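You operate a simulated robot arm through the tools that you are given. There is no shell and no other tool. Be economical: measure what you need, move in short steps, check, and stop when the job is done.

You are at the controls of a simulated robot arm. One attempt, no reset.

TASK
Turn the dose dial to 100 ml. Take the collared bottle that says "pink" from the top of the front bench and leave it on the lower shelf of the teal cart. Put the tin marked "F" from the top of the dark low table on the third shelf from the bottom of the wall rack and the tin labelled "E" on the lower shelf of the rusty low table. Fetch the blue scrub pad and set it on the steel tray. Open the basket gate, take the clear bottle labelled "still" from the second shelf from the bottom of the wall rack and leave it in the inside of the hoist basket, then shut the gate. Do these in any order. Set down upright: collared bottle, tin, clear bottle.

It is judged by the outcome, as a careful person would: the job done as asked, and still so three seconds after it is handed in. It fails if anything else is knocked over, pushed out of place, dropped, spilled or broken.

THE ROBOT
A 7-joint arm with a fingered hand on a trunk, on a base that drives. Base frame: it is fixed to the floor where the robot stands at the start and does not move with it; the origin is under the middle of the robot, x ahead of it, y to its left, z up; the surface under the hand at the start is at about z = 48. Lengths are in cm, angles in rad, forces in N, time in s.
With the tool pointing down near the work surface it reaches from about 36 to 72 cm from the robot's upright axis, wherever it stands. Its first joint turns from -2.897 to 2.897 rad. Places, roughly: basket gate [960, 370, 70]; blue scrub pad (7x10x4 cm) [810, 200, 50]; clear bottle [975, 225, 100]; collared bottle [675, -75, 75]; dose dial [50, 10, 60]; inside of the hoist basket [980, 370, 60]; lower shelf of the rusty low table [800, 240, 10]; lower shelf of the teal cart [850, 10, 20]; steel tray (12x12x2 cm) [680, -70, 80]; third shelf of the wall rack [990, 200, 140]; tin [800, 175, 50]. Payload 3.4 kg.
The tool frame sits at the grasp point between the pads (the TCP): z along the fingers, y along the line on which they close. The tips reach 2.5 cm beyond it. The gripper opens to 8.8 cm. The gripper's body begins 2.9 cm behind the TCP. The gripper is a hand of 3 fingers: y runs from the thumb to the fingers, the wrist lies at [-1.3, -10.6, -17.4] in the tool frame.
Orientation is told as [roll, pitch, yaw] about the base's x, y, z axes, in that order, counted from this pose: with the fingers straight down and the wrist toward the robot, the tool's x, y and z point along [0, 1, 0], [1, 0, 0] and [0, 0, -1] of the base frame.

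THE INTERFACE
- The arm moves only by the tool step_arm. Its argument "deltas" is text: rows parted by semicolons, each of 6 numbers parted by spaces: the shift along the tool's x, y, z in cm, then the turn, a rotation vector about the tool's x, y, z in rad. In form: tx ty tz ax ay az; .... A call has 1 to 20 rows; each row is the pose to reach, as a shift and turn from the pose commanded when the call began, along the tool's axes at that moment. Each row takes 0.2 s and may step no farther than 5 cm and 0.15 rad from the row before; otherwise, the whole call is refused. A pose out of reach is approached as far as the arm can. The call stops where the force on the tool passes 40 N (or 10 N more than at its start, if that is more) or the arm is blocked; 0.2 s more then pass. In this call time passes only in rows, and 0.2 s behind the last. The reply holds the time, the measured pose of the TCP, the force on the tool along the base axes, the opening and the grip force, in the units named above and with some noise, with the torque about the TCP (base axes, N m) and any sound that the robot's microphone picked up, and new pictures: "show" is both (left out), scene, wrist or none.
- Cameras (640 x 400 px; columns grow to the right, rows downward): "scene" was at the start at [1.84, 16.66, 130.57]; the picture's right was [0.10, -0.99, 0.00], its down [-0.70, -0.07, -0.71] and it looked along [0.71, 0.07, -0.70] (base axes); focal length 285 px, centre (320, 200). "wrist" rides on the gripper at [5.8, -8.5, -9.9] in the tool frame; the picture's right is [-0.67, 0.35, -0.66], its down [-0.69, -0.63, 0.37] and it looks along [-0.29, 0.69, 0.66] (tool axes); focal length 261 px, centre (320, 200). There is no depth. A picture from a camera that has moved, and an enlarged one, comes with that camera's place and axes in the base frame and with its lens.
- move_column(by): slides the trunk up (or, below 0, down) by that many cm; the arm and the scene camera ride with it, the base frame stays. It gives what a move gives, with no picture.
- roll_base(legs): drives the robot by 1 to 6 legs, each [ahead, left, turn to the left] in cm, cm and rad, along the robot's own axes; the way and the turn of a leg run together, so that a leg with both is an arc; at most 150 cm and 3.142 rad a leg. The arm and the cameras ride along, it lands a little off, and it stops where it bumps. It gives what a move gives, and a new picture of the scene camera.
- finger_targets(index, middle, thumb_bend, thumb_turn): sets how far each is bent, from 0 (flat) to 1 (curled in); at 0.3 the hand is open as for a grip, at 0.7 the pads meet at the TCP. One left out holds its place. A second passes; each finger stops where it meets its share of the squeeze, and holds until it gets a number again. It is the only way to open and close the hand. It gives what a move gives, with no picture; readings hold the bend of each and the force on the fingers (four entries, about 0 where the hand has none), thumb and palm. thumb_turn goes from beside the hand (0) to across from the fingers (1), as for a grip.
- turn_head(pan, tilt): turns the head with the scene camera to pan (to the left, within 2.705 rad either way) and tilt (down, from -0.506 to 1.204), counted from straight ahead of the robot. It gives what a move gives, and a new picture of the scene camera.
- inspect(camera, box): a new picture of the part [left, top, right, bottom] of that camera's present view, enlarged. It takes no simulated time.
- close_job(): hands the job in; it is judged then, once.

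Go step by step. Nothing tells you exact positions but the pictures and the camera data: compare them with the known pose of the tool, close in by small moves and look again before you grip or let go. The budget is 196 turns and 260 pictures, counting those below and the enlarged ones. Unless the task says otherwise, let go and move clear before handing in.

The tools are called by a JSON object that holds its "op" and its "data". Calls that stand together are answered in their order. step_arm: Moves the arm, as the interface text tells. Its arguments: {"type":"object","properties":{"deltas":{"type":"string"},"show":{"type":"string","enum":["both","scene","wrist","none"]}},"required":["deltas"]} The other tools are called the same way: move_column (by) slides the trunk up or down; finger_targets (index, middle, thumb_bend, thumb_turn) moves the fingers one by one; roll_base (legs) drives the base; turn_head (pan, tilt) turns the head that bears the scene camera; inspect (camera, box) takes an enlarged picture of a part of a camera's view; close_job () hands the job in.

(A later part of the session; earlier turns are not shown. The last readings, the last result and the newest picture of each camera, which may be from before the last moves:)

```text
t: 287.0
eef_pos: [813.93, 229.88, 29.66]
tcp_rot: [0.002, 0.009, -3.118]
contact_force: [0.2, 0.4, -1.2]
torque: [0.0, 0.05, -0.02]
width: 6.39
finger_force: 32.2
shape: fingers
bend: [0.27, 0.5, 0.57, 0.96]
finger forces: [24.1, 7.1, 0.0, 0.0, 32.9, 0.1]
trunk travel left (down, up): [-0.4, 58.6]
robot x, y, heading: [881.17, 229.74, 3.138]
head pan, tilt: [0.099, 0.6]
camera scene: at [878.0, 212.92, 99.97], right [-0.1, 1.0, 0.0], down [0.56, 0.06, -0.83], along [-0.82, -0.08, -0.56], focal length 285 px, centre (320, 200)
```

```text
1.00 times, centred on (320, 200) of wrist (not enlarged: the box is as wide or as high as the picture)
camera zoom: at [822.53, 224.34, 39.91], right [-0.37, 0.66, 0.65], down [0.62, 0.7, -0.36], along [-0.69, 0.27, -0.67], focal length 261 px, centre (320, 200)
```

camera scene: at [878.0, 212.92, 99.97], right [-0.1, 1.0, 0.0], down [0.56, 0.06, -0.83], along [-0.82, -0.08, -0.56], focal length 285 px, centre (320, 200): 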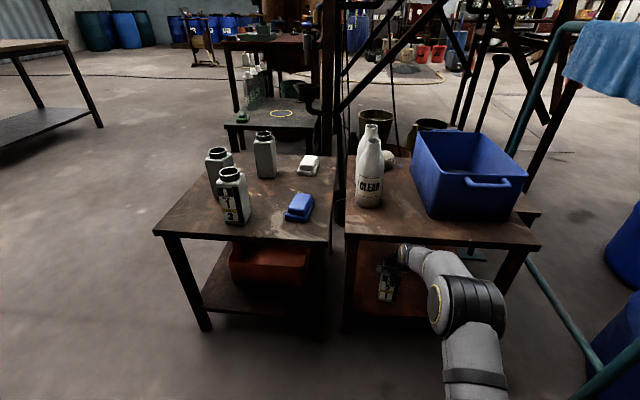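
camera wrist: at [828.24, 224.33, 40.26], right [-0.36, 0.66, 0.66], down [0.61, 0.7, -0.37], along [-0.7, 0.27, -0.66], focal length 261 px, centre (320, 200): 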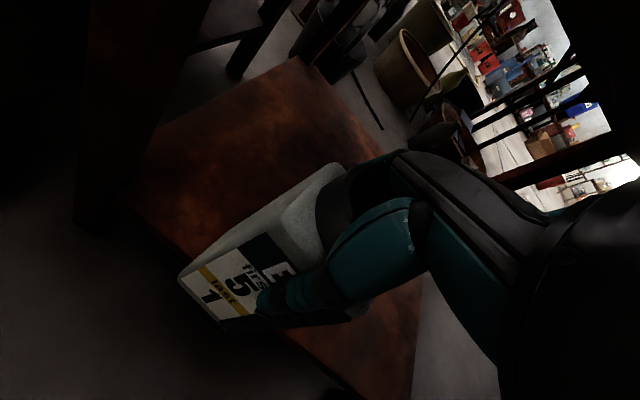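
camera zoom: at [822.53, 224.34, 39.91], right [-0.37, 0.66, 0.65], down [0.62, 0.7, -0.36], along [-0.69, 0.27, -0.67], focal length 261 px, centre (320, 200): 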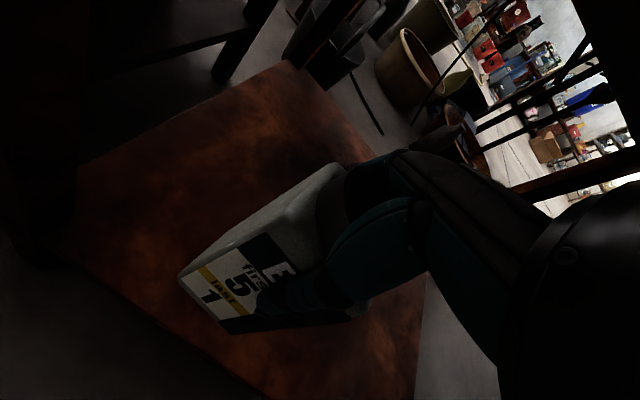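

The tin is over the shelf, with the wrist perhaps brushing the table underside. I'll lower gently.

{"op": "step_arm", "data": {"deltas": "0 0 0.3 0 0 0; 0 0 0.6 0 0 0; 0 0 0.9 0 0 0; 0 0 1.2 0 0 0; 0 0 1.5 0 0 0; 0 0 1.8 0 0 0; 0 0 2.1 0 0 0; 0 0 2.4 0 0 0"}}

{"op": "inspect", "data": {"camera": "scene", "box": [300, 180, 480, 340]}}

```text
t: 288.8
eef_pos: [813.96, 229.98, 27.33]
tcp_rot: [0.002, 0.011, -3.117]
contact_force: [0.1, 0.5, -1.0]
torque: [0.0, -0.01, 0.04]
width: 6.43
finger_force: 31.6
shape: fingers
bend: [0.27, 0.5, 0.57, 0.96]
finger forces: [23.7, 7.2, 0.1, 0.1, 32.2, 0.0]
trunk travel left (down, up): [-0.4, 58.6]
robot x, y, heading: [880.67, 229.49, 3.138]
head pan, tilt: [0.099, 0.6]
camera scene: at [877.91, 212.91, 100.01], right [-0.1, 1.0, 0.0], down [0.56, 0.06, -0.83], along [-0.82, -0.08, -0.56], focal length 285 px, centre (320, 200)
camera wrist: at [822.53, 224.35, 37.51], right [-0.37, 0.66, 0.65], down [0.62, 0.7, -0.36], along [-0.69, 0.27, -0.67], focal length 261 px, centre (320, 200)
```

scene: 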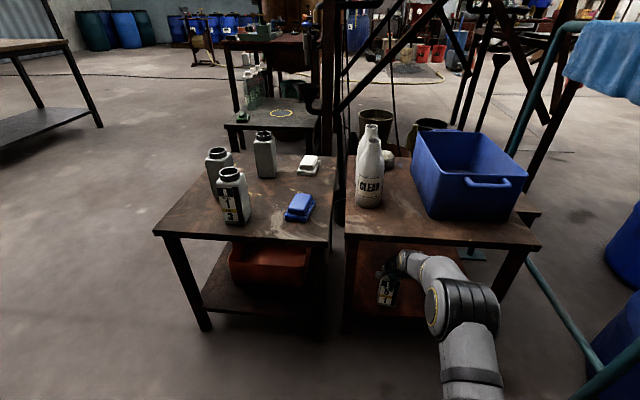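
wrist: 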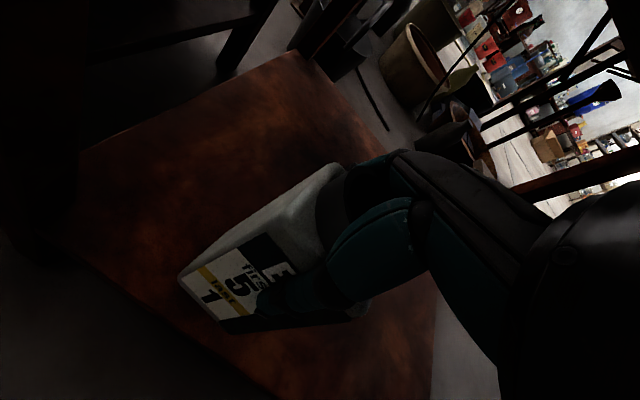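

```text
2.50 times, centred on (390, 260) of scene
camera zoom: at [877.91, 212.91, 100.01], right [-0.1, 1.0, 0.0], down [0.56, 0.06, -0.83], along [-0.82, -0.08, -0.56], focal length 712 px, centre (145, 50)
```

zoom: 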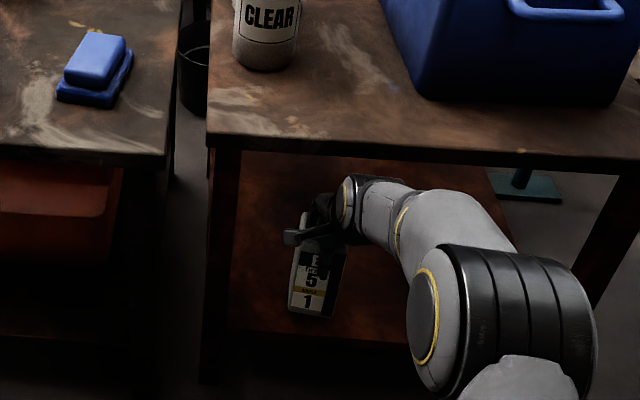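

{"op": "step_arm", "data": {"deltas": "0 0 0.3 0 0 0; 0 0 0.6 0 0 0; 0 0 0.9 0 0 0; 0 0 1.2 0 0 0; 0 0 1.5 0 0 0; 0 0 1.8 0 0 0; 0 0 2.1 0 0 0", "show": "none"}}

{"op": "inspect", "data": {"camera": "scene", "box": [300, 180, 480, 340]}}

```text
t: 290.4
eef_pos: [813.95, 229.75, 25.48]
tcp_rot: [0.002, 0.005, -3.116]
contact_force: [3.5, -1.8, 17.4]
torque: [0.1, -0.08, -0.06]
width: 6.43
finger_force: 37.0
shape: fingers
bend: [0.28, 0.5, 0.57, 0.96]
finger forces: [25.4, 6.8, 0.1, 0.0, 42.0, 0.1]
trunk travel left (down, up): [-0.4, 58.6]
robot x, y, heading: [881.04, 229.83, 3.141]
head pan, tilt: [0.099, 0.6]
```

```text
2.50 times, centred on (390, 260) of scene
camera zoom: at [878.07, 212.91, 100.05], right [-0.1, 1.0, 0.0], down [0.56, 0.06, -0.83], along [-0.82, -0.08, -0.56], focal length 712 px, centre (145, 50)
```

zoom: 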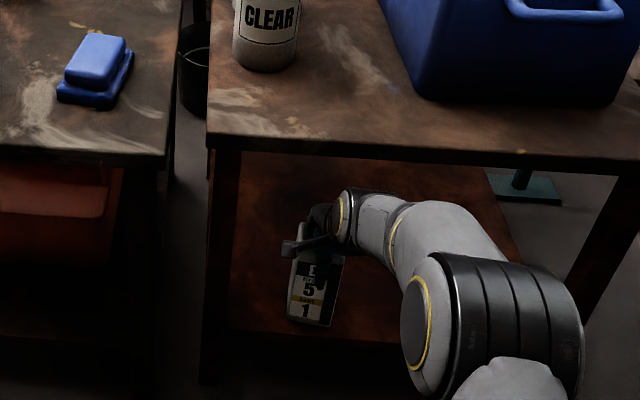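

It's in contact on the shelf. I'll ease and release, opening wide.

{"op": "step_arm", "data": {"deltas": "0 0 -0.25 0 0 0", "show": "none"}}

{"op": "finger_targets", "data": {"index": 0.15, "middle": 0.15, "thumb_bend": 0.15}}

{"op": "inspect", "data": {"camera": "scene", "box": [340, 230, 440, 320]}}

{"op": "inspect", "data": {"camera": "wrist", "box": [120, 100, 440, 380]}}

```text
t: 290.8
eef_pos: [814.1, 229.76, 25.64]
tcp_rot: [0.002, 0.011, -3.117]
contact_force: [1.0, -1.5, 9.6]
torque: [0.09, 0.19, 0.02]
width: 6.4
finger_force: 34.5
shape: fingers
bend: [0.28, 0.5, 0.57, 0.96]
finger forces: [26.0, 8.3, 0.1, 0.0, 35.8, 0.1]
trunk travel left (down, up): [-0.4, 58.6]
robot x, y, heading: [881.08, 229.29, 3.14]
head pan, tilt: [0.099, 0.6]
```

```text
t: 291.8
eef_pos: [814.09, 229.71, 25.43]
tcp_rot: [0.001, 0.011, -3.118]
contact_force: [1.0, 0.4, 1.3]
torque: [0.0, -0.02, 0.01]
width: 11.26
finger_force: 1.2
shape: fingers
bend: [0.15, 0.15, 0.15, 0.97]
finger forces: [0.1, 0.0, 0.0, 0.0, 1.7, 0.0]
trunk travel left (down, up): [-0.4, 58.6]
robot x, y, heading: [880.74, 229.76, 3.142]
head pan, tilt: [0.099, 0.6]
```

```text
4.44 times, centred on (390, 275) of scene
camera zoom: at [877.93, 212.91, 100.01], right [-0.1, 1.0, 0.0], down [0.56, 0.06, -0.83], along [-0.82, -0.08, -0.56], focal length 1265 px, centre (9, -133)
```

zoom: 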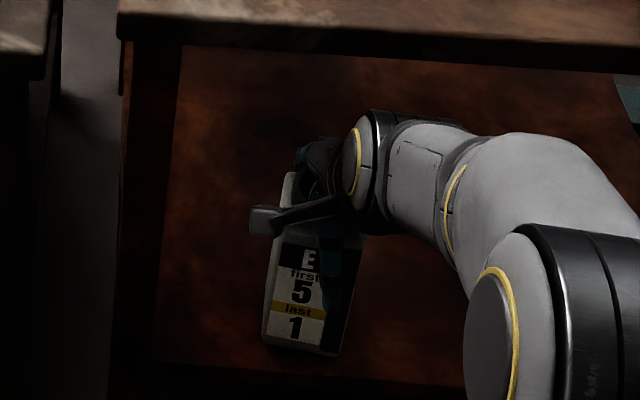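

```text
1.43 times, centred on (280, 240) of wrist
camera zoom: at [822.64, 224.27, 35.63], right [-0.37, 0.66, 0.65], down [0.62, 0.7, -0.36], along [-0.69, 0.27, -0.67], focal length 372 px, centre (377, 143)
```

zoom: 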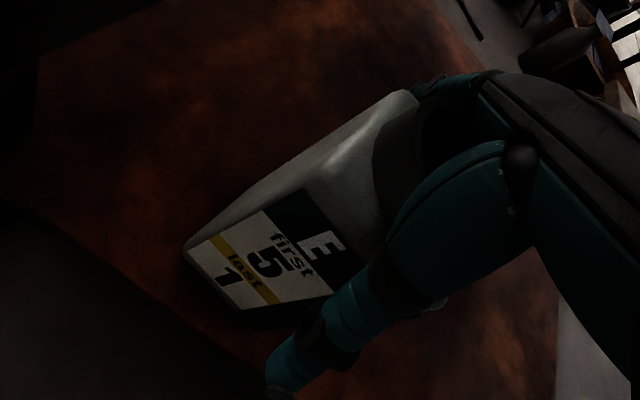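

E stands free on the shelf. To exit under the low table top, I'll tilt the fingers up and forward while rising, so the wrist drops and the far fingers pass over the neck.

{"op": "step_arm", "data": {"deltas": "0 -0.3 -1.2 -0.12 0 0; 0 -0.7 -2.4 -0.25 0 0; 0 -1.1 -3.5 -0.38 0 0; 0 -1.4 -4.6 -0.5 0 0"}}

{"op": "inspect", "data": {"camera": "wrist", "box": [120, 100, 440, 380]}}

{"op": "inspect", "data": {"camera": "scene", "box": [340, 230, 440, 320]}}

```text
t: 292.8
eef_pos: [815.27, 229.82, 30.09]
tcp_rot: [0.001, -0.493, -3.117]
contact_force: [0.3, 1.4, 0.1]
torque: [0.03, -0.01, -0.01]
width: 11.25
finger_force: 0.1
shape: fingers
bend: [0.15, 0.15, 0.15, 0.97]
finger forces: [0.0, 0.0, 0.1, 0.0, 0.1, 0.1]
trunk travel left (down, up): [-0.4, 58.6]
robot x, y, heading: [880.94, 230.06, 3.136]
head pan, tilt: [0.099, 0.6]
camera scene: at [877.92, 212.91, 100.01], right [-0.1, 1.0, 0.0], down [0.56, 0.06, -0.83], along [-0.82, -0.08, -0.56], focal length 285 px, centre (320, 200)
camera wrist: at [827.62, 224.36, 35.0], right [-0.01, 0.67, 0.74], down [0.37, 0.69, -0.62], along [-0.93, 0.26, -0.26], focal length 261 px, centre (320, 200)
```

scene: 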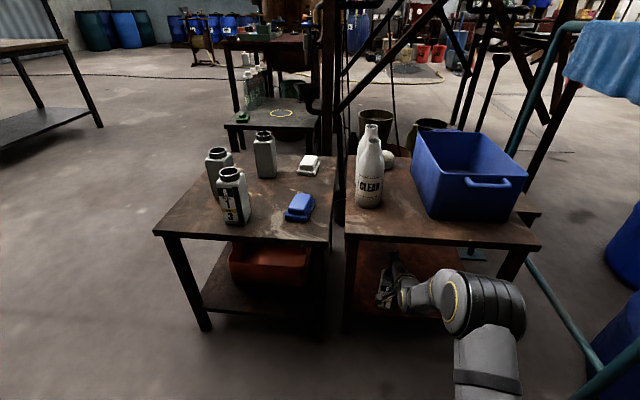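
wrist: 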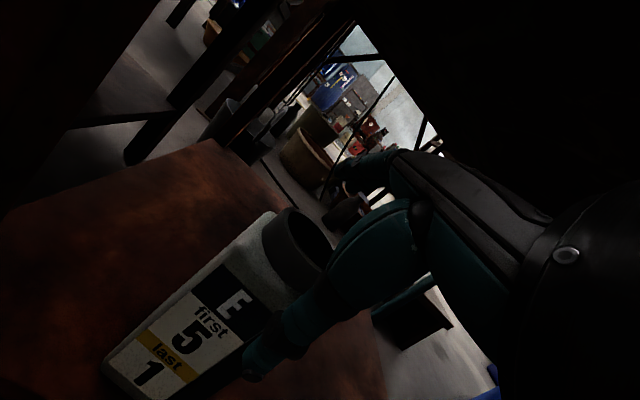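

```text
1.43 times, centred on (280, 240) of wrist
camera zoom: at [827.62, 224.36, 35.0], right [-0.01, 0.67, 0.74], down [0.37, 0.69, -0.62], along [-0.93, 0.26, -0.26], focal length 372 px, centre (377, 143)
```

zoom: 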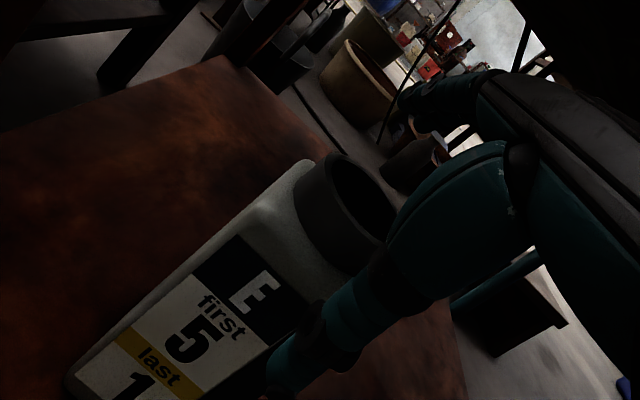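

```text
4.44 times, centred on (390, 275) of scene
camera zoom: at [877.92, 212.91, 100.01], right [-0.1, 1.0, 0.0], down [0.56, 0.06, -0.83], along [-0.82, -0.08, -0.56], focal length 1265 px, centre (9, -133)
```

zoom: 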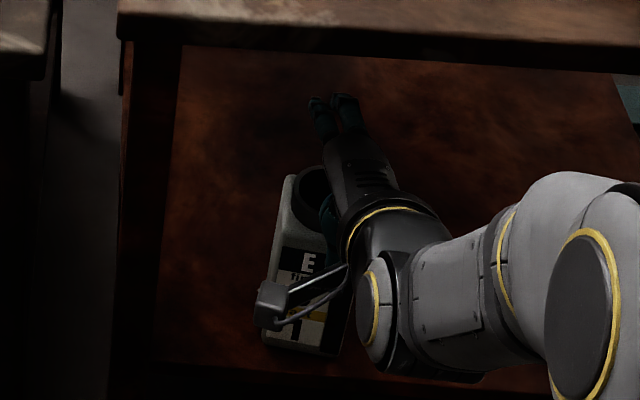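

It's clear. A touch more tilt and lift, then straight back out.

{"op": "step_arm", "data": {"deltas": "0 0.4 -0.8 -0.12 0 0; 0 0.8 -1.6 -0.2 0 0", "show": "none"}}

{"op": "inspect", "data": {"camera": "wrist", "box": [120, 100, 440, 380]}}

{"op": "roll_base", "data": {"legs": [[-30, 0, 0]]}}

{"op": "inspect", "data": {"camera": "scene", "box": [300, 160, 480, 320]}}

```text
t: 293.4
eef_pos: [815.43, 229.8, 32.04]
tcp_rot: [0.001, -0.69, -3.117]
contact_force: [0.8, 0.0, -0.3]
torque: [0.01, -0.02, -0.01]
width: 11.24
finger_force: 0.1
shape: fingers
bend: [0.15, 0.15, 0.15, 0.97]
finger forces: [0.0, 0.0, 0.0, 0.0, 0.0, 0.0]
trunk travel left (down, up): [-0.4, 58.6]
robot x, y, heading: [881.08, 229.52, 3.143]
head pan, tilt: [0.099, 0.6]
```

```text
1.43 times, centred on (280, 240) of wrist
camera zoom: at [828.4, 224.34, 34.37], right [0.13, 0.67, 0.73], down [0.23, 0.69, -0.68], along [-0.96, 0.26, -0.07], focal length 372 px, centre (377, 143)
```

zoom: 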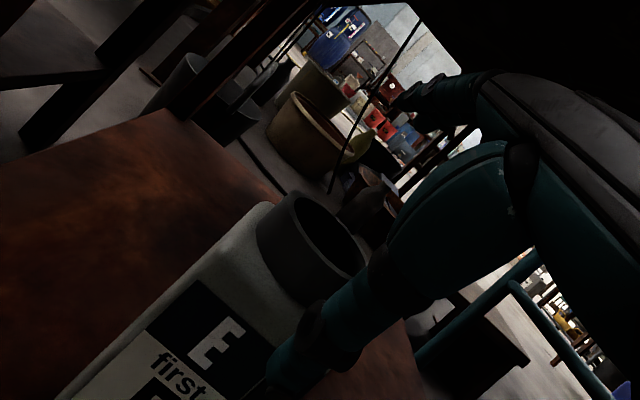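

```text
t: 295.5
eef_pos: [845.25, 229.87, 31.93]
tcp_rot: [0.0, -0.69, -3.119]
contact_force: [-0.2, -0.5, -0.3]
torque: [-0.01, 0.03, 0.0]
width: 11.22
finger_force: 0.1
shape: fingers
bend: [0.15, 0.15, 0.15, 0.97]
finger forces: [0.0, 0.0, 0.0, 0.1, 0.0, 0.0]
trunk travel left (down, up): [-0.4, 58.6]
robot x, y, heading: [910.92, 229.32, 3.139]
head pan, tilt: [0.099, 0.6]
camera scene: at [907.76, 212.87, 100.01], right [-0.1, 1.0, 0.0], down [0.56, 0.06, -0.83], along [-0.82, -0.08, -0.56], focal length 285 px, centre (320, 200)
```

scene: 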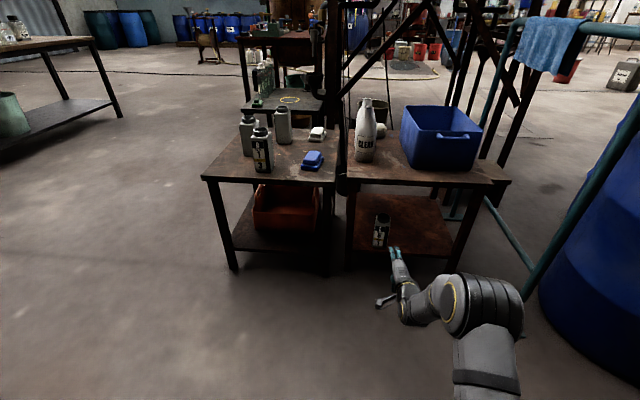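

```text
2.50 times, centred on (390, 240) of scene
camera zoom: at [907.76, 212.87, 100.01], right [-0.1, 1.0, 0.0], down [0.56, 0.06, -0.83], along [-0.82, -0.08, -0.56], focal length 712 px, centre (145, 100)
```

zoom: 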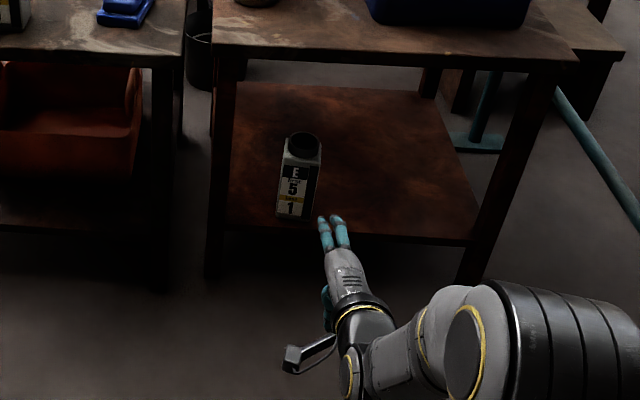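

E is standing upright on the rusty table's lower shelf. Next is F, reachable from this east side. I'll raise, set the hand vertical, and line up at y 187.

{"op": "move_column", "data": {"by": 38}}

{"op": "finger_targets", "data": {"index": 0.22, "middle": 0.22, "thumb_bend": 0.22}}

{"op": "step_arm", "data": {"deltas": "0 1.5 -2 0.14 0 0; 0 3 -4 0.28 0 0; 0 4.5 -6 0.42 0 0; 0 6 -8 0.56 0 0; 0 7 -9 0.69 0 -0.02", "show": "none"}}

{"op": "roll_base", "data": {"legs": [[0, 42, 0], [48, 0, 0]]}}

```text
t: 299.1
eef_pos: [845.24, 229.75, 69.95]
tcp_rot: [0.001, -0.69, -3.119]
contact_force: [0.4, 0.3, 0.1]
torque: [-0.03, 0.0, -0.03]
width: 11.26
finger_force: 0.0
shape: fingers
bend: [0.15, 0.15, 0.15, 0.97]
finger forces: [0.0, 0.0, 0.0, 0.0, 0.0, 0.0]
trunk travel left (down, up): [-38.4, 20.6]
robot x, y, heading: [910.89, 229.18, 3.144]
head pan, tilt: [0.099, 0.6]
```

```text
t: 300.1
eef_pos: [845.12, 229.84, 69.94]
tcp_rot: [0.003, -0.69, -3.12]
contact_force: [-0.1, -0.4, 0.0]
torque: [-0.01, 0.01, 0.01]
width: 10.04
finger_force: 0.0
shape: fingers
bend: [0.22, 0.22, 0.22, 0.97]
finger forces: [0.0, 0.0, 0.1, 0.0, 0.0, 0.0]
trunk travel left (down, up): [-38.4, 20.6]
robot x, y, heading: [910.99, 229.62, 3.142]
head pan, tilt: [0.099, 0.6]
```

```text
t: 301.3
eef_pos: [845.48, 229.83, 81.43]
tcp_rot: [-0.005, 0.001, -3.099]
contact_force: [-0.2, 0.2, 0.6]
torque: [0.01, 0.03, 0.0]
width: 10.02
finger_force: 0.0
shape: fingers
bend: [0.22, 0.22, 0.22, 0.97]
finger forces: [0.0, 0.0, 0.0, 0.0, 0.0, 0.1]
trunk travel left (down, up): [-38.4, 20.6]
robot x, y, heading: [910.72, 229.87, 3.145]
head pan, tilt: [0.099, 0.6]
```

```text
t: 306.3
eef_pos: [797.97, 189.1, 81.4]
tcp_rot: [-0.006, -0.001, -3.111]
contact_force: [-0.5, 0.4, -0.7]
torque: [0.04, 0.02, 0.02]
width: 10.02
finger_force: 0.1
shape: fingers
bend: [0.22, 0.22, 0.22, 0.97]
finger forces: [0.0, 0.0, 0.1, 0.0, 0.0, 0.0]
trunk travel left (down, up): [-38.4, 20.6]
robot x, y, heading: [863.63, 187.91, 3.127]
head pan, tilt: [0.099, 0.6]
camera scene: at [859.99, 171.49, 138.01], right [-0.09, 1.0, 0.0], down [0.56, 0.05, -0.83], along [-0.82, -0.07, -0.56], focal length 285 px, centre (320, 200)
```

scene: 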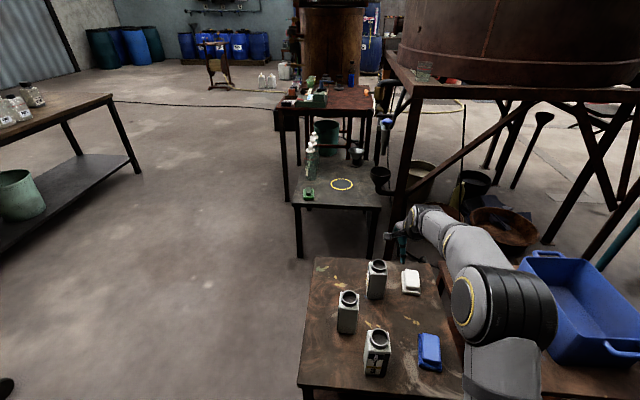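

F is the far tin near (792, 185). I'll check with the wrist view to triangulate.

{"op": "step_arm", "data": {"deltas": "0 0 0 0 0.006 0", "show": "wrist"}}

{"op": "inspect", "data": {"camera": "scene", "box": [320, 240, 420, 340]}}

```text
t: 306.7
eef_pos: [797.91, 189.15, 81.22]
tcp_rot: [0.0, 0.001, -3.109]
contact_force: [0.6, -0.2, 0.1]
torque: [-0.01, 0.03, 0.02]
width: 10.0
finger_force: 0.0
shape: fingers
bend: [0.22, 0.22, 0.22, 0.97]
finger forces: [0.0, 0.0, 0.1, 0.0, 0.0, 0.0]
trunk travel left (down, up): [-38.4, 20.6]
robot x, y, heading: [862.92, 188.01, 3.132]
head pan, tilt: [0.099, 0.6]
camera wrist: at [806.61, 183.71, 91.39], right [-0.37, 0.66, 0.66], down [0.61, 0.7, -0.37], along [-0.7, 0.26, -0.66], focal length 261 px, centre (320, 200)
```

wrist: 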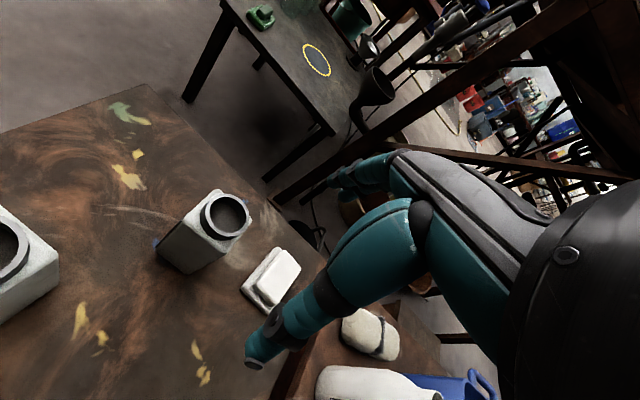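

```text
4.00 times, centred on (370, 290) of scene
camera zoom: at [859.99, 171.49, 138.01], right [-0.09, 1.0, 0.0], down [0.56, 0.05, -0.83], along [-0.82, -0.07, -0.56], focal length 1139 px, centre (120, -160)
```

zoom: 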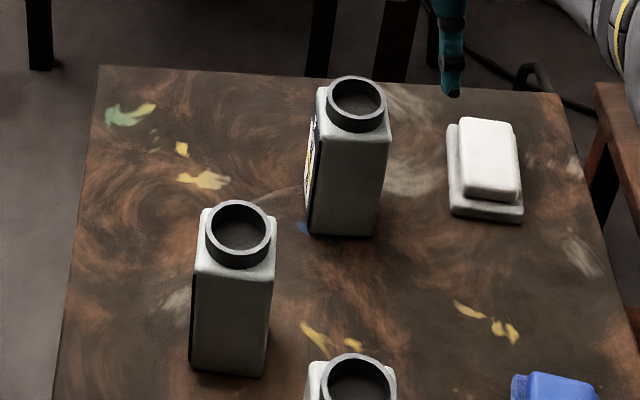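

F's neck is at (791.3, 185.8, 65.3). I'll drive 4 closer, move over it and descend.

{"op": "roll_base", "data": {"legs": [[4, 0, 0]]}}

{"op": "step_arm", "data": {"deltas": "1.6 1.4 2 0 0 0; 3.2 2.8 5 0 0 0; 3.2 2.8 9 0 0 0; 3.2 2.8 12 0 0 0", "show": "wrist"}}

```text
t: 307.6
eef_pos: [793.95, 189.29, 81.33]
tcp_rot: [0.0, 0.001, -3.111]
contact_force: [0.4, 0.3, 0.5]
torque: [0.01, 0.03, 0.02]
width: 10.01
finger_force: 0.1
shape: fingers
bend: [0.22, 0.22, 0.22, 0.97]
finger forces: [0.1, 0.0, 0.0, 0.0, 0.0, 0.0]
trunk travel left (down, up): [-38.4, 20.6]
robot x, y, heading: [859.41, 188.07, 3.13]
head pan, tilt: [0.099, 0.6]
camera scene: at [855.95, 171.55, 138.01], right [-0.09, 1.0, 0.0], down [0.56, 0.05, -0.83], along [-0.82, -0.07, -0.56], focal length 285 px, centre (320, 200)
```

scene: 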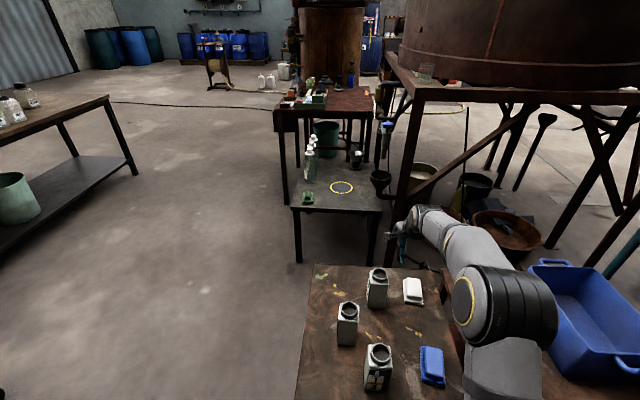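

```text
t: 308.6
eef_pos: [791.01, 185.75, 69.26]
tcp_rot: [0.001, 0.0, -3.111]
contact_force: [-0.8, 0.4, -0.6]
torque: [-0.04, 0.0, 0.0]
width: 10.04
finger_force: 0.0
shape: fingers
bend: [0.22, 0.22, 0.22, 0.97]
finger forces: [0.0, 0.0, 0.0, 0.1, 0.0, 0.0]
trunk travel left (down, up): [-38.4, 20.6]
robot x, y, heading: [859.31, 188.12, 3.122]
head pan, tilt: [0.099, 0.6]
camera wrist: at [799.78, 180.32, 79.26], right [-0.37, 0.66, 0.66], down [0.61, 0.7, -0.37], along [-0.7, 0.26, -0.66], focal length 261 px, centre (320, 200)
```

wrist: 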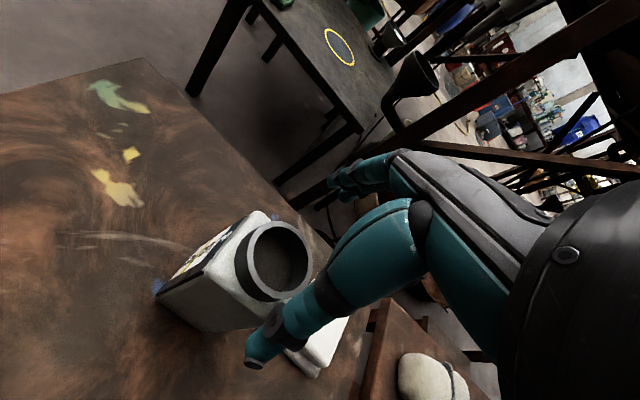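

{"op": "step_arm", "data": {"deltas": "0.3 -0.4 2 0 0 0; 0.3 -0.4 4 0 0 0; 0.3 -0.4 5 0 0 0; 0.3 -0.4 5.9 0 0 0", "show": "none"}}

{"op": "finger_targets", "data": {"index": 0.65, "middle": 0.65, "thumb_bend": 0.65}}

{"op": "step_arm", "data": {"deltas": "0 0 -1 0 0 0; 0 0 -2 0 0 0", "show": "both"}}

```text
t: 309.6
eef_pos: [791.64, 185.61, 63.38]
tcp_rot: [-0.001, 0.001, -3.111]
contact_force: [0.2, -0.1, 0.8]
torque: [0.01, 0.0, -0.03]
width: 10.02
finger_force: 0.0
shape: fingers
bend: [0.22, 0.22, 0.22, 0.97]
finger forces: [0.1, 0.0, 0.0, 0.0, 0.0, 0.0]
trunk travel left (down, up): [-38.4, 20.6]
robot x, y, heading: [859.05, 187.87, 3.129]
head pan, tilt: [0.099, 0.6]
```

```text
t: 310.6
eef_pos: [791.52, 185.59, 63.3]
tcp_rot: [0.001, -0.001, -3.109]
contact_force: [0.2, -0.8, -0.1]
torque: [0.04, 0.01, 0.02]
width: 5.52
finger_force: 23.8
shape: fingers
bend: [0.42, 0.49, 0.49, 0.96]
finger forces: [14.3, 8.8, 0.0, 0.1, 23.2, 0.0]
trunk travel left (down, up): [-38.4, 20.6]
robot x, y, heading: [859.1, 188.29, 3.128]
head pan, tilt: [0.099, 0.6]
```

```text
t: 311.2
eef_pos: [791.57, 185.75, 65.32]
tcp_rot: [0.001, 0.001, -3.111]
contact_force: [0.0, -0.3, -0.5]
torque: [-0.02, 0.02, 0.01]
width: 5.46
finger_force: 23.2
shape: fingers
bend: [0.42, 0.49, 0.49, 0.96]
finger forces: [14.1, 8.5, 0.0, 0.0, 23.0, 0.1]
trunk travel left (down, up): [-38.4, 20.6]
robot x, y, heading: [859.53, 188.39, 3.131]
head pan, tilt: [0.099, 0.6]
camera scene: at [855.95, 171.54, 138.01], right [-0.09, 1.0, 0.0], down [0.56, 0.05, -0.83], along [-0.82, -0.07, -0.56], focal length 285 px, centre (320, 200)
camera wrist: at [800.26, 180.14, 75.47], right [-0.37, 0.66, 0.66], down [0.61, 0.7, -0.37], along [-0.7, 0.26, -0.66], focal length 261 px, centre (320, 200)
```

scene: 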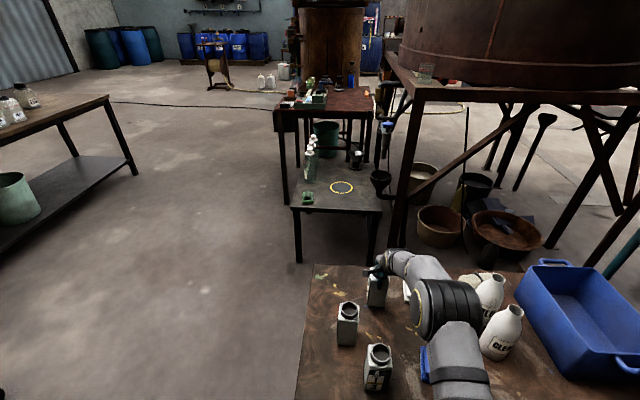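
wrist: 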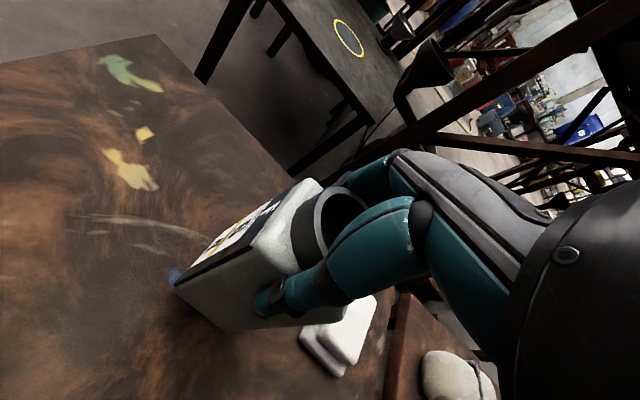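

F is held level. I'll raise, back away, tuck the arm, and turn around to face the rack.

{"op": "move_column", "data": {"by": 20}}

{"op": "roll_base", "data": {"legs": [[-28, 0, 0]]}}

{"op": "step_arm", "data": {"deltas": "0 -4 0 0 0 0; 0 -8 0 0 0 0; 0 -12 0 0 0 0; 0 -16 0 0 0 0; 0 -20 0 0 0 0", "show": "none"}}

{"op": "roll_base", "data": {"legs": [[0, 0, 3.14]]}}

{"op": "turn_head", "data": {"pan": 0.2, "tilt": -0.05}}

```text
t: 313.4
eef_pos: [791.64, 185.65, 85.34]
tcp_rot: [0.0, 0.001, -3.11]
contact_force: [0.0, 0.0, -0.1]
torque: [0.02, -0.04, -0.03]
width: 5.48
finger_force: 22.9
shape: fingers
bend: [0.42, 0.49, 0.49, 0.96]
finger forces: [14.1, 8.5, 0.1, 0.0, 23.0, 0.0]
trunk travel left (down, up): [-58.4, 0.6]
robot x, y, heading: [859.54, 188.39, 3.127]
head pan, tilt: [0.099, 0.6]
```

```text
t: 315.3
eef_pos: [819.38, 185.52, 85.42]
tcp_rot: [0.0, -0.001, -3.116]
contact_force: [-0.5, 0.5, -0.7]
torque: [0.02, 0.02, -0.02]
width: 5.49
finger_force: 22.8
shape: fingers
bend: [0.42, 0.49, 0.49, 0.96]
finger forces: [14.0, 8.4, 0.0, 0.1, 23.0, 0.0]
trunk travel left (down, up): [-58.4, 0.6]
robot x, y, heading: [887.05, 187.61, 3.122]
head pan, tilt: [0.099, 0.6]
camera scene: at [883.72, 171.11, 158.01], right [-0.08, 1.0, 0.0], down [0.56, 0.05, -0.83], along [-0.82, -0.07, -0.56], focal length 285 px, centre (320, 200)
```

scene: 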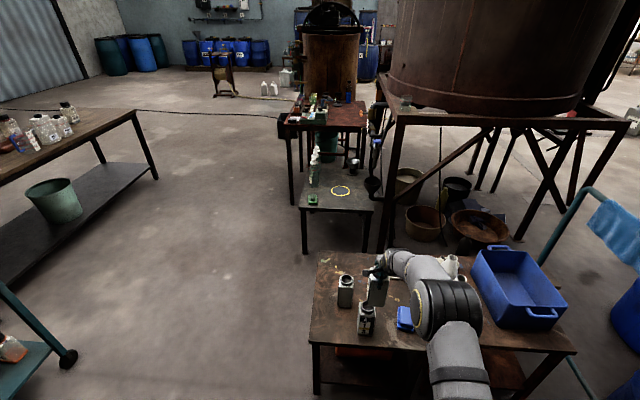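

```text
t: 316.5
eef_pos: [839.37, 186.2, 85.4]
tcp_rot: [0.0, 0.001, -3.115]
contact_force: [-0.1, -1.3, -0.9]
torque: [0.05, 0.03, 0.0]
width: 5.48
finger_force: 21.9
shape: fingers
bend: [0.42, 0.49, 0.49, 0.96]
finger forces: [14.0, 8.2, 0.0, 0.0, 22.4, 0.0]
trunk travel left (down, up): [-58.4, 0.6]
robot x, y, heading: [887.37, 187.74, 3.122]
head pan, tilt: [0.099, 0.6]
```

```text
t: 324.3
eef_pos: [934.7, 188.78, 85.24]
tcp_rot: [0.001, -0.001, 0.014]
contact_force: [-0.2, -1.0, -1.7]
torque: [-0.01, 0.02, 0.01]
width: 5.36
finger_force: 19.6
shape: fingers
bend: [0.42, 0.49, 0.51, 0.96]
finger forces: [12.3, 7.9, 0.0, 0.0, 20.2, 0.1]
trunk travel left (down, up): [-58.4, 0.6]
robot x, y, heading: [886.92, 187.72, -0.033]
head pan, tilt: [0.099, 0.6]
camera scene: at [890.06, 204.33, 158.01], right [0.07, -1.0, 0.0], down [-0.56, -0.04, -0.83], along [0.82, 0.06, -0.56], focal length 285 px, centre (320, 200)
```

scene: 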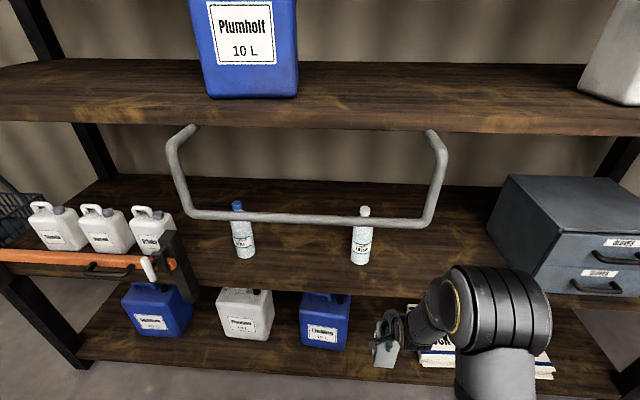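

```text
t: 325.3
eef_pos: [934.64, 188.81, 85.37]
tcp_rot: [0.001, 0.0, 0.016]
contact_force: [0.3, -0.2, -1.2]
torque: [0.0, 0.01, 0.0]
width: 5.35
finger_force: 19.9
shape: fingers
bend: [0.42, 0.49, 0.51, 0.96]
finger forces: [12.3, 7.8, 0.0, 0.0, 20.1, 0.0]
trunk travel left (down, up): [-58.4, 0.6]
robot x, y, heading: [886.97, 187.77, -0.03]
head pan, tilt: [0.201, -0.051]
camera scene: at [889.98, 205.22, 163.98], right [0.17, -0.99, 0.0], down [0.05, 0.01, -1.0], along [0.98, 0.17, 0.05], focal length 285 px, centre (320, 200)
```

scene: 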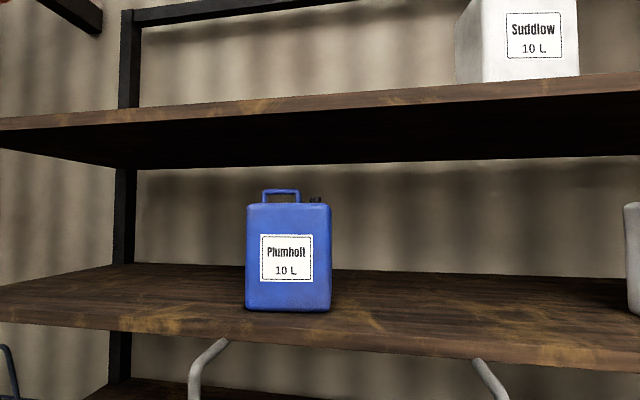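

The third shelf (top z about 137, front x about 960) is free at y about 188, right of the blue can. A grey rail hangs under its front, so I'll back off slightly and raise the arm in front of the rack.

{"op": "roll_base", "data": {"legs": [[-10, 0, 0.03]]}}

{"op": "step_arm", "data": {"deltas": "0 0 -4 0 0 0; 0 0 -8 0 0 0; 0 0 -12 0 0 0; 0 0 -16 0 0 0; 0 0 -20 0 0 0; 0 0 -24 0 0 0; 0 0 -28 0 0 0; 0 0 -32 0 0 0; 0 0 -36 0 0 0; 0 0 -40 0 0 0; 0 0 -44 0 0 0; 0 0 -48 0 0 0; 0 0 -52 0 0 0; 0 0 -56 0 0 0; 0 0 -60 0 0 0; 0 0 -64 0 0 0; 0 0 -68 0 0 0; 0 0 -71 0 0 0"}}

```text
t: 326.4
eef_pos: [924.83, 190.37, 85.4]
tcp_rot: [0.0, -0.001, 0.044]
contact_force: [-0.6, 0.4, -0.7]
torque: [0.01, -0.02, -0.03]
width: 5.38
finger_force: 20.1
shape: fingers
bend: [0.42, 0.49, 0.51, 0.96]
finger forces: [12.4, 7.9, 0.1, 0.0, 20.3, 0.1]
trunk travel left (down, up): [-58.4, 0.6]
robot x, y, heading: [877.18, 187.71, -0.001]
head pan, tilt: [0.201, -0.051]
camera scene: at [879.54, 205.46, 163.99], right [0.2, -0.98, 0.0], down [0.05, 0.01, -1.0], along [0.98, 0.2, 0.05], focal length 285 px, centre (320, 200)
```

scene: 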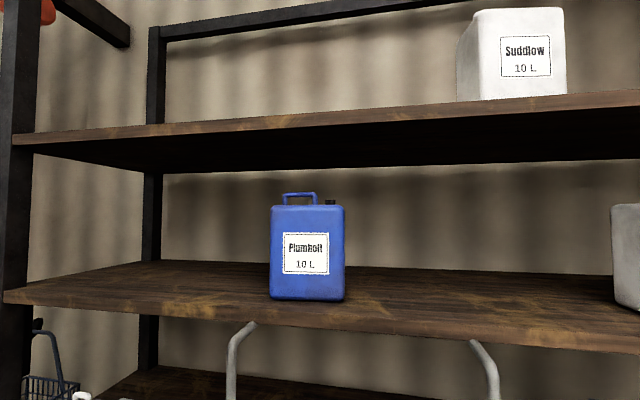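

```text
t: 330.2
eef_pos: [923.56, 191.03, 142.54]
tcp_rot: [0.0, 0.001, 0.044]
contact_force: [0.4, -1.0, -1.3]
torque: [-0.01, 0.0, 0.01]
width: 5.3
finger_force: 19.5
shape: fingers
bend: [0.42, 0.5, 0.51, 0.96]
finger forces: [11.9, 7.5, 0.0, 0.0, 19.5, 0.0]
out of reach, approached as far as the arm can: row 15, 16, 17, 18
trunk travel left (down, up): [-58.4, 0.6]
robot x, y, heading: [877.19, 187.78, -0.001]
head pan, tilt: [0.201, -0.051]
camera scene: at [879.69, 205.47, 163.99], right [0.2, -0.98, 0.0], down [0.05, 0.01, -1.0], along [0.98, 0.2, 0.05], focal length 285 px, centre (320, 200)
camera wrist: at [914.88, 196.49, 152.65], right [0.38, -0.65, 0.65], down [-0.6, -0.71, -0.37], along [0.71, -0.25, -0.66], focal length 261 px, centre (320, 200)
```

scene: 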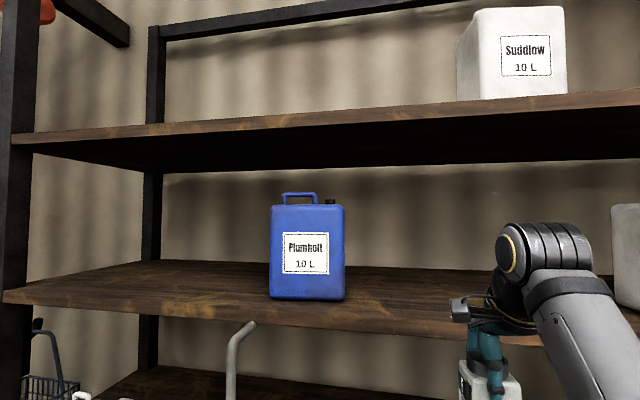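
wrist: 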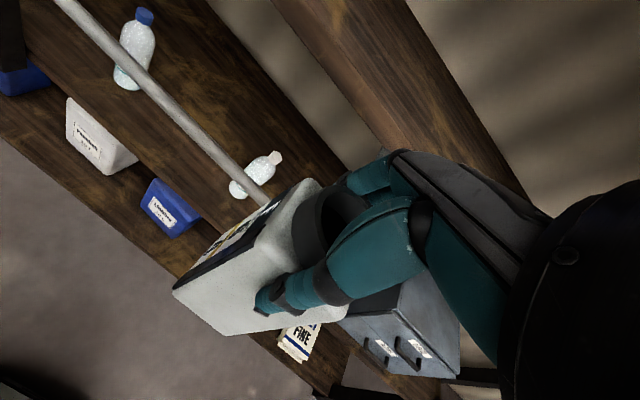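

With a vertical hand the arm tops out at z 142.5, and I need about 151. A horizontal side grip will reach higher, so I'll set F down on the same free strip of the rusty table top and regrip it horizontally. I'll lower the arm and turn back.

{"op": "step_arm", "data": {"deltas": "0 0 4 0 0 0; 0 0 8 0 0 0; 0 0 12 0 0 0; 0 0 16 0 0 0; 0 0 20 0 0 0; 0 0 24 0 0 0; 0 0 28 0 0 0; 0 0 32 0 0 0; 0 0 36 0 0 0; 0 0 40 0 0 0; 0 0 44 0 0 0; 0 0 48 0 0 0; 0 0 52 0 0 0; 0 0 55 0 0 0", "show": "none"}}

{"op": "turn_head", "data": {"pan": 0.0, "tilt": 0.8}}

{"op": "roll_base", "data": {"legs": [[8, 0, 0], [0, 0, 3.14], [0, -42, 0]]}}

```text
t: 333.2
eef_pos: [923.47, 190.65, 87.65]
tcp_rot: [0.001, 0.0, 0.044]
contact_force: [-0.9, 0.4, -0.7]
torque: [0.01, 0.0, 0.0]
width: 5.25
finger_force: 19.3
shape: fingers
bend: [0.42, 0.5, 0.5, 0.96]
finger forces: [11.4, 7.1, 0.0, 0.0, 18.7, 0.1]
trunk travel left (down, up): [-58.4, 0.6]
robot x, y, heading: [877.02, 187.84, 0.002]
head pan, tilt: [0.201, -0.051]
```

```text
t: 334.4
eef_pos: [923.46, 190.65, 87.76]
tcp_rot: [0.0, 0.001, 0.045]
contact_force: [0.1, 0.4, -0.1]
torque: [0.02, -0.02, -0.01]
width: 5.25
finger_force: 18.7
shape: fingers
bend: [0.42, 0.5, 0.5, 0.96]
finger forces: [11.4, 7.1, 0.1, 0.1, 18.7, 0.0]
trunk travel left (down, up): [-58.4, 0.6]
robot x, y, heading: [877.35, 187.94, -0.004]
head pan, tilt: [0.0, 0.799]
camera scene: at [879.07, 203.69, 156.33], right [0.0, -1.0, 0.0], down [-0.72, 0.0, -0.7], along [0.7, 0.0, -0.72], focal length 285 px, centre (320, 200)
```

scene: 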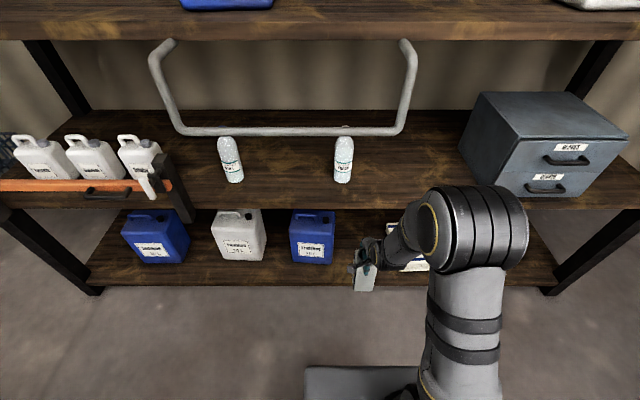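

```text
t: 344.8
eef_pos: [843.23, 231.15, 87.67]
tcp_rot: [0.002, 0.0, 3.091]
contact_force: [-0.3, 0.9, -0.1]
torque: [0.03, -0.04, 0.03]
width: 5.13
finger_force: 17.1
shape: fingers
bend: [0.43, 0.51, 0.51, 0.96]
finger forces: [11.0, 6.9, 0.0, 0.0, 17.8, 0.0]
trunk travel left (down, up): [-58.4, 0.6]
robot x, y, heading: [889.6, 229.55, 3.048]
head pan, tilt: [0.0, 0.799]
camera scene: at [885.59, 214.18, 156.33], right [0.09, 1.0, 0.0], down [0.71, -0.07, -0.7], along [-0.69, 0.06, -0.72], focal length 285 px, centre (320, 200)
```

scene: 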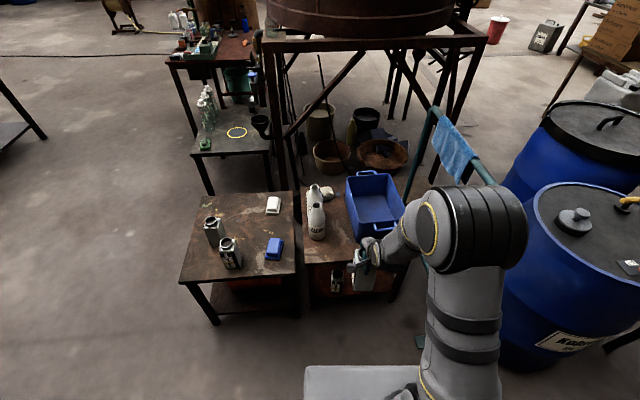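

{"op": "roll_base", "data": {"legs": [[0, -3, 0.09], [27.5, 0, 0]]}}

{"op": "inspect", "data": {"camera": "scene", "box": [280, 180, 440, 320]}}

```text
t: 347.2
eef_pos: [815.78, 230.05, 87.62]
tcp_rot: [0.001, 0.002, -3.101]
contact_force: [0.2, -0.2, -0.9]
torque: [-0.01, 0.02, 0.02]
width: 5.15
finger_force: 18.2
shape: fingers
bend: [0.43, 0.51, 0.51, 0.96]
finger forces: [11.0, 7.0, 0.0, 0.0, 17.9, 0.1]
trunk travel left (down, up): [-58.4, 0.6]
robot x, y, heading: [862.23, 233.0, 3.143]
head pan, tilt: [0.0, 0.799]
camera scene: at [859.55, 216.91, 156.32], right [0.0, 1.0, 0.0], down [0.72, 0.0, -0.7], along [-0.7, 0.0, -0.72], focal length 285 px, centre (320, 200)
```

scene: 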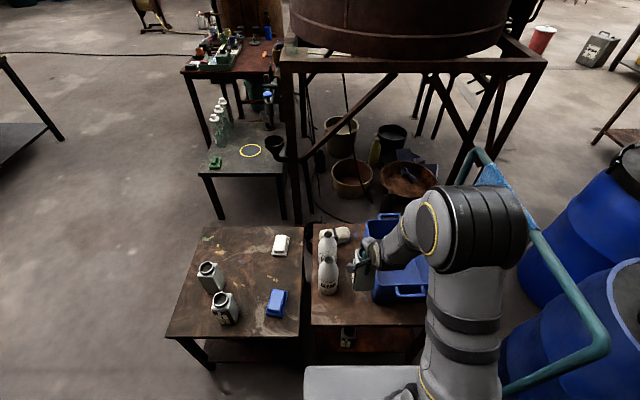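

```text
2.86 times, centred on (360, 250) of scene
camera zoom: at [859.55, 216.91, 156.32], right [0.0, 1.0, 0.0], down [0.72, 0.0, -0.7], along [-0.7, 0.0, -0.72], focal length 813 px, centre (206, 57)
```

zoom: 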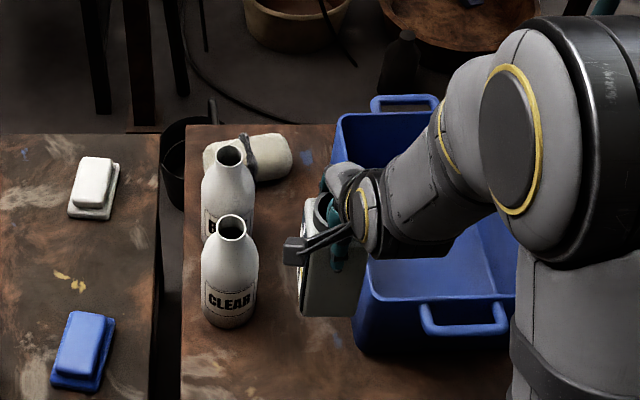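

The spot below is clear between CLEAR and the tub. I'll lower the trunk, then ease down with the arm.

{"op": "move_column", "data": {"by": -23.5}}

{"op": "step_arm", "data": {"deltas": "0 0 0.4 0 0 0; 0 0 0.8 0 0 0; 0 0 1.2 0 0 0; 0 0 1.6 0 0 0; 0 0 2 0 0 0; 0 0 2.4 0 0 0; 0 0 2.8 0 0 0; 0 0 3.2 0 0 0; 0 0 3.6 0 0 0", "show": "scene"}}

```text
t: 349.6
eef_pos: [815.81, 230.09, 64.17]
tcp_rot: [0.001, -0.001, -3.101]
contact_force: [0.3, 1.1, -0.6]
torque: [0.01, 0.03, 0.0]
width: 5.16
finger_force: 18.1
shape: fingers
bend: [0.43, 0.51, 0.51, 0.96]
finger forces: [10.9, 6.9, 0.0, 0.0, 17.8, 0.0]
trunk travel left (down, up): [-34.9, 24.1]
robot x, y, heading: [861.67, 232.75, 3.133]
head pan, tilt: [0.0, 0.799]
```

```text
t: 351.0
eef_pos: [815.65, 230.06, 62.38]
tcp_rot: [0.0, -0.012, -3.1]
contact_force: [6.5, -0.2, 26.8]
torque: [-0.05, -0.07, 0.04]
width: 5.28
finger_force: 23.1
shape: fingers
bend: [0.43, 0.5, 0.53, 0.96]
finger forces: [13.2, 7.6, 0.0, 0.0, 26.6, 0.1]
trunk travel left (down, up): [-34.9, 24.1]
robot x, y, heading: [862.17, 232.53, 3.142]
head pan, tilt: [0.0, 0.799]
stopped in row 6: the force on the tool passed its limit at 45 N (the readings are from after the stop); the commanded pose is now the measured one
camera scene: at [859.94, 216.93, 132.83], right [0.0, 1.0, 0.0], down [0.72, 0.0, -0.7], along [-0.7, 0.0, -0.72], focal length 285 px, centre (320, 200)
```

scene: 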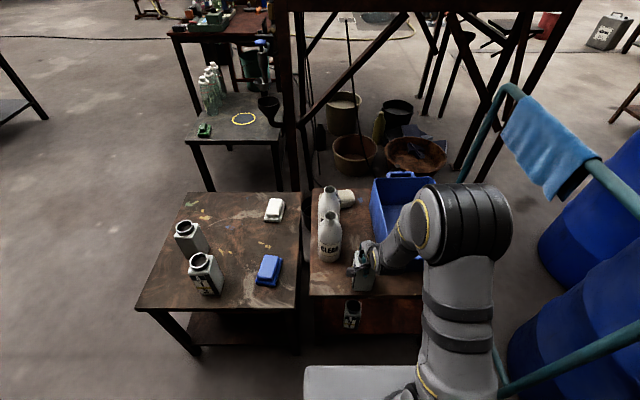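

It's down. I'll release and lift the hand away.

{"op": "step_arm", "data": {"deltas": "0 0 -0.3 0 0 0", "show": "none"}}

{"op": "finger_targets", "data": {"index": 0.2, "middle": 0.2, "thumb_bend": 0.2}}

{"op": "step_arm", "data": {"deltas": "0 0 -2 0 0 0; 0 0 -5 0 0 0; 0 0 -8 0 0 0; 0 0 -11 0 0 0", "show": "scene"}}

{"op": "inspect", "data": {"camera": "scene", "box": [300, 170, 420, 310]}}

```text
t: 351.4
eef_pos: [815.79, 230.11, 62.45]
tcp_rot: [0.001, -0.007, -3.099]
contact_force: [2.0, 1.2, 13.4]
torque: [0.02, 0.17, 0.03]
width: 5.25
finger_force: 23.1
shape: fingers
bend: [0.43, 0.5, 0.53, 0.96]
finger forces: [14.3, 8.2, 0.0, 0.0, 23.7, 0.0]
trunk travel left (down, up): [-34.9, 24.1]
robot x, y, heading: [862.37, 232.8, 3.137]
head pan, tilt: [0.0, 0.799]
```

```text
t: 352.4
eef_pos: [815.68, 230.02, 62.42]
tcp_rot: [-0.001, -0.005, -3.1]
contact_force: [-1.1, 0.2, 0.3]
torque: [0.01, 0.01, 0.01]
width: 10.31
finger_force: 0.2
shape: fingers
bend: [0.2, 0.2, 0.2, 0.97]
finger forces: [0.0, 0.0, 0.0, 0.0, 0.1, 0.1]
trunk travel left (down, up): [-34.9, 24.1]
robot x, y, heading: [861.89, 232.71, 3.139]
head pan, tilt: [0.0, 0.799]
```

```text
t: 353.4
eef_pos: [815.89, 230.25, 73.57]
tcp_rot: [0.001, -0.007, -3.101]
contact_force: [0.7, 0.2, 0.2]
torque: [-0.05, 0.0, -0.01]
width: 10.33
finger_force: 0.1
shape: fingers
bend: [0.2, 0.2, 0.2, 0.97]
finger forces: [0.0, 0.0, 0.1, 0.0, 0.1, 0.1]
trunk travel left (down, up): [-34.9, 24.1]
robot x, y, heading: [861.66, 232.82, 3.14]
head pan, tilt: [0.0, 0.799]
camera scene: at [859.64, 216.92, 132.82], right [0.0, 1.0, 0.0], down [0.72, 0.0, -0.7], along [-0.7, 0.0, -0.72], focal length 285 px, centre (320, 200)
```

scene: 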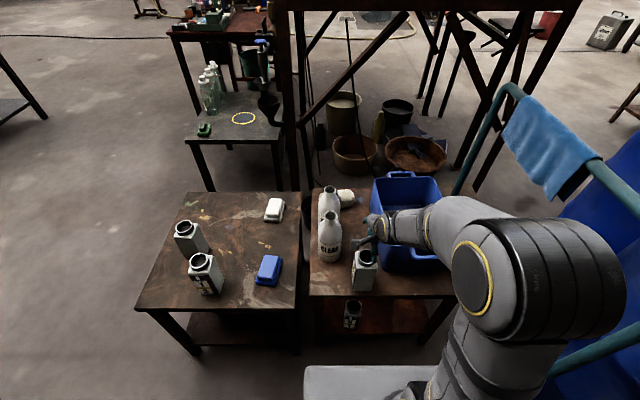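

```text
2.86 times, centred on (360, 240) of scene
camera zoom: at [859.64, 216.92, 132.82], right [0.0, 1.0, 0.0], down [0.72, 0.0, -0.7], along [-0.7, 0.0, -0.72], focal length 813 px, centre (206, 86)
```

zoom: 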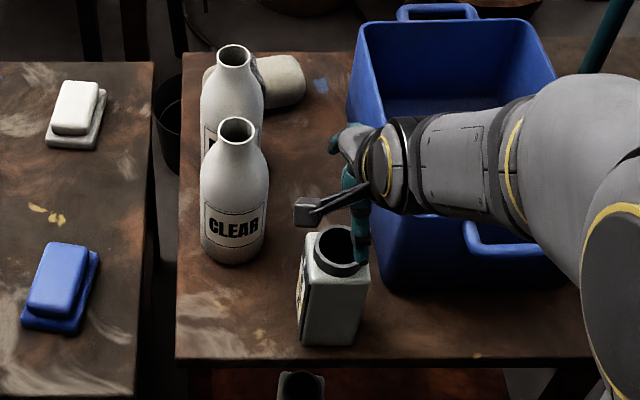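

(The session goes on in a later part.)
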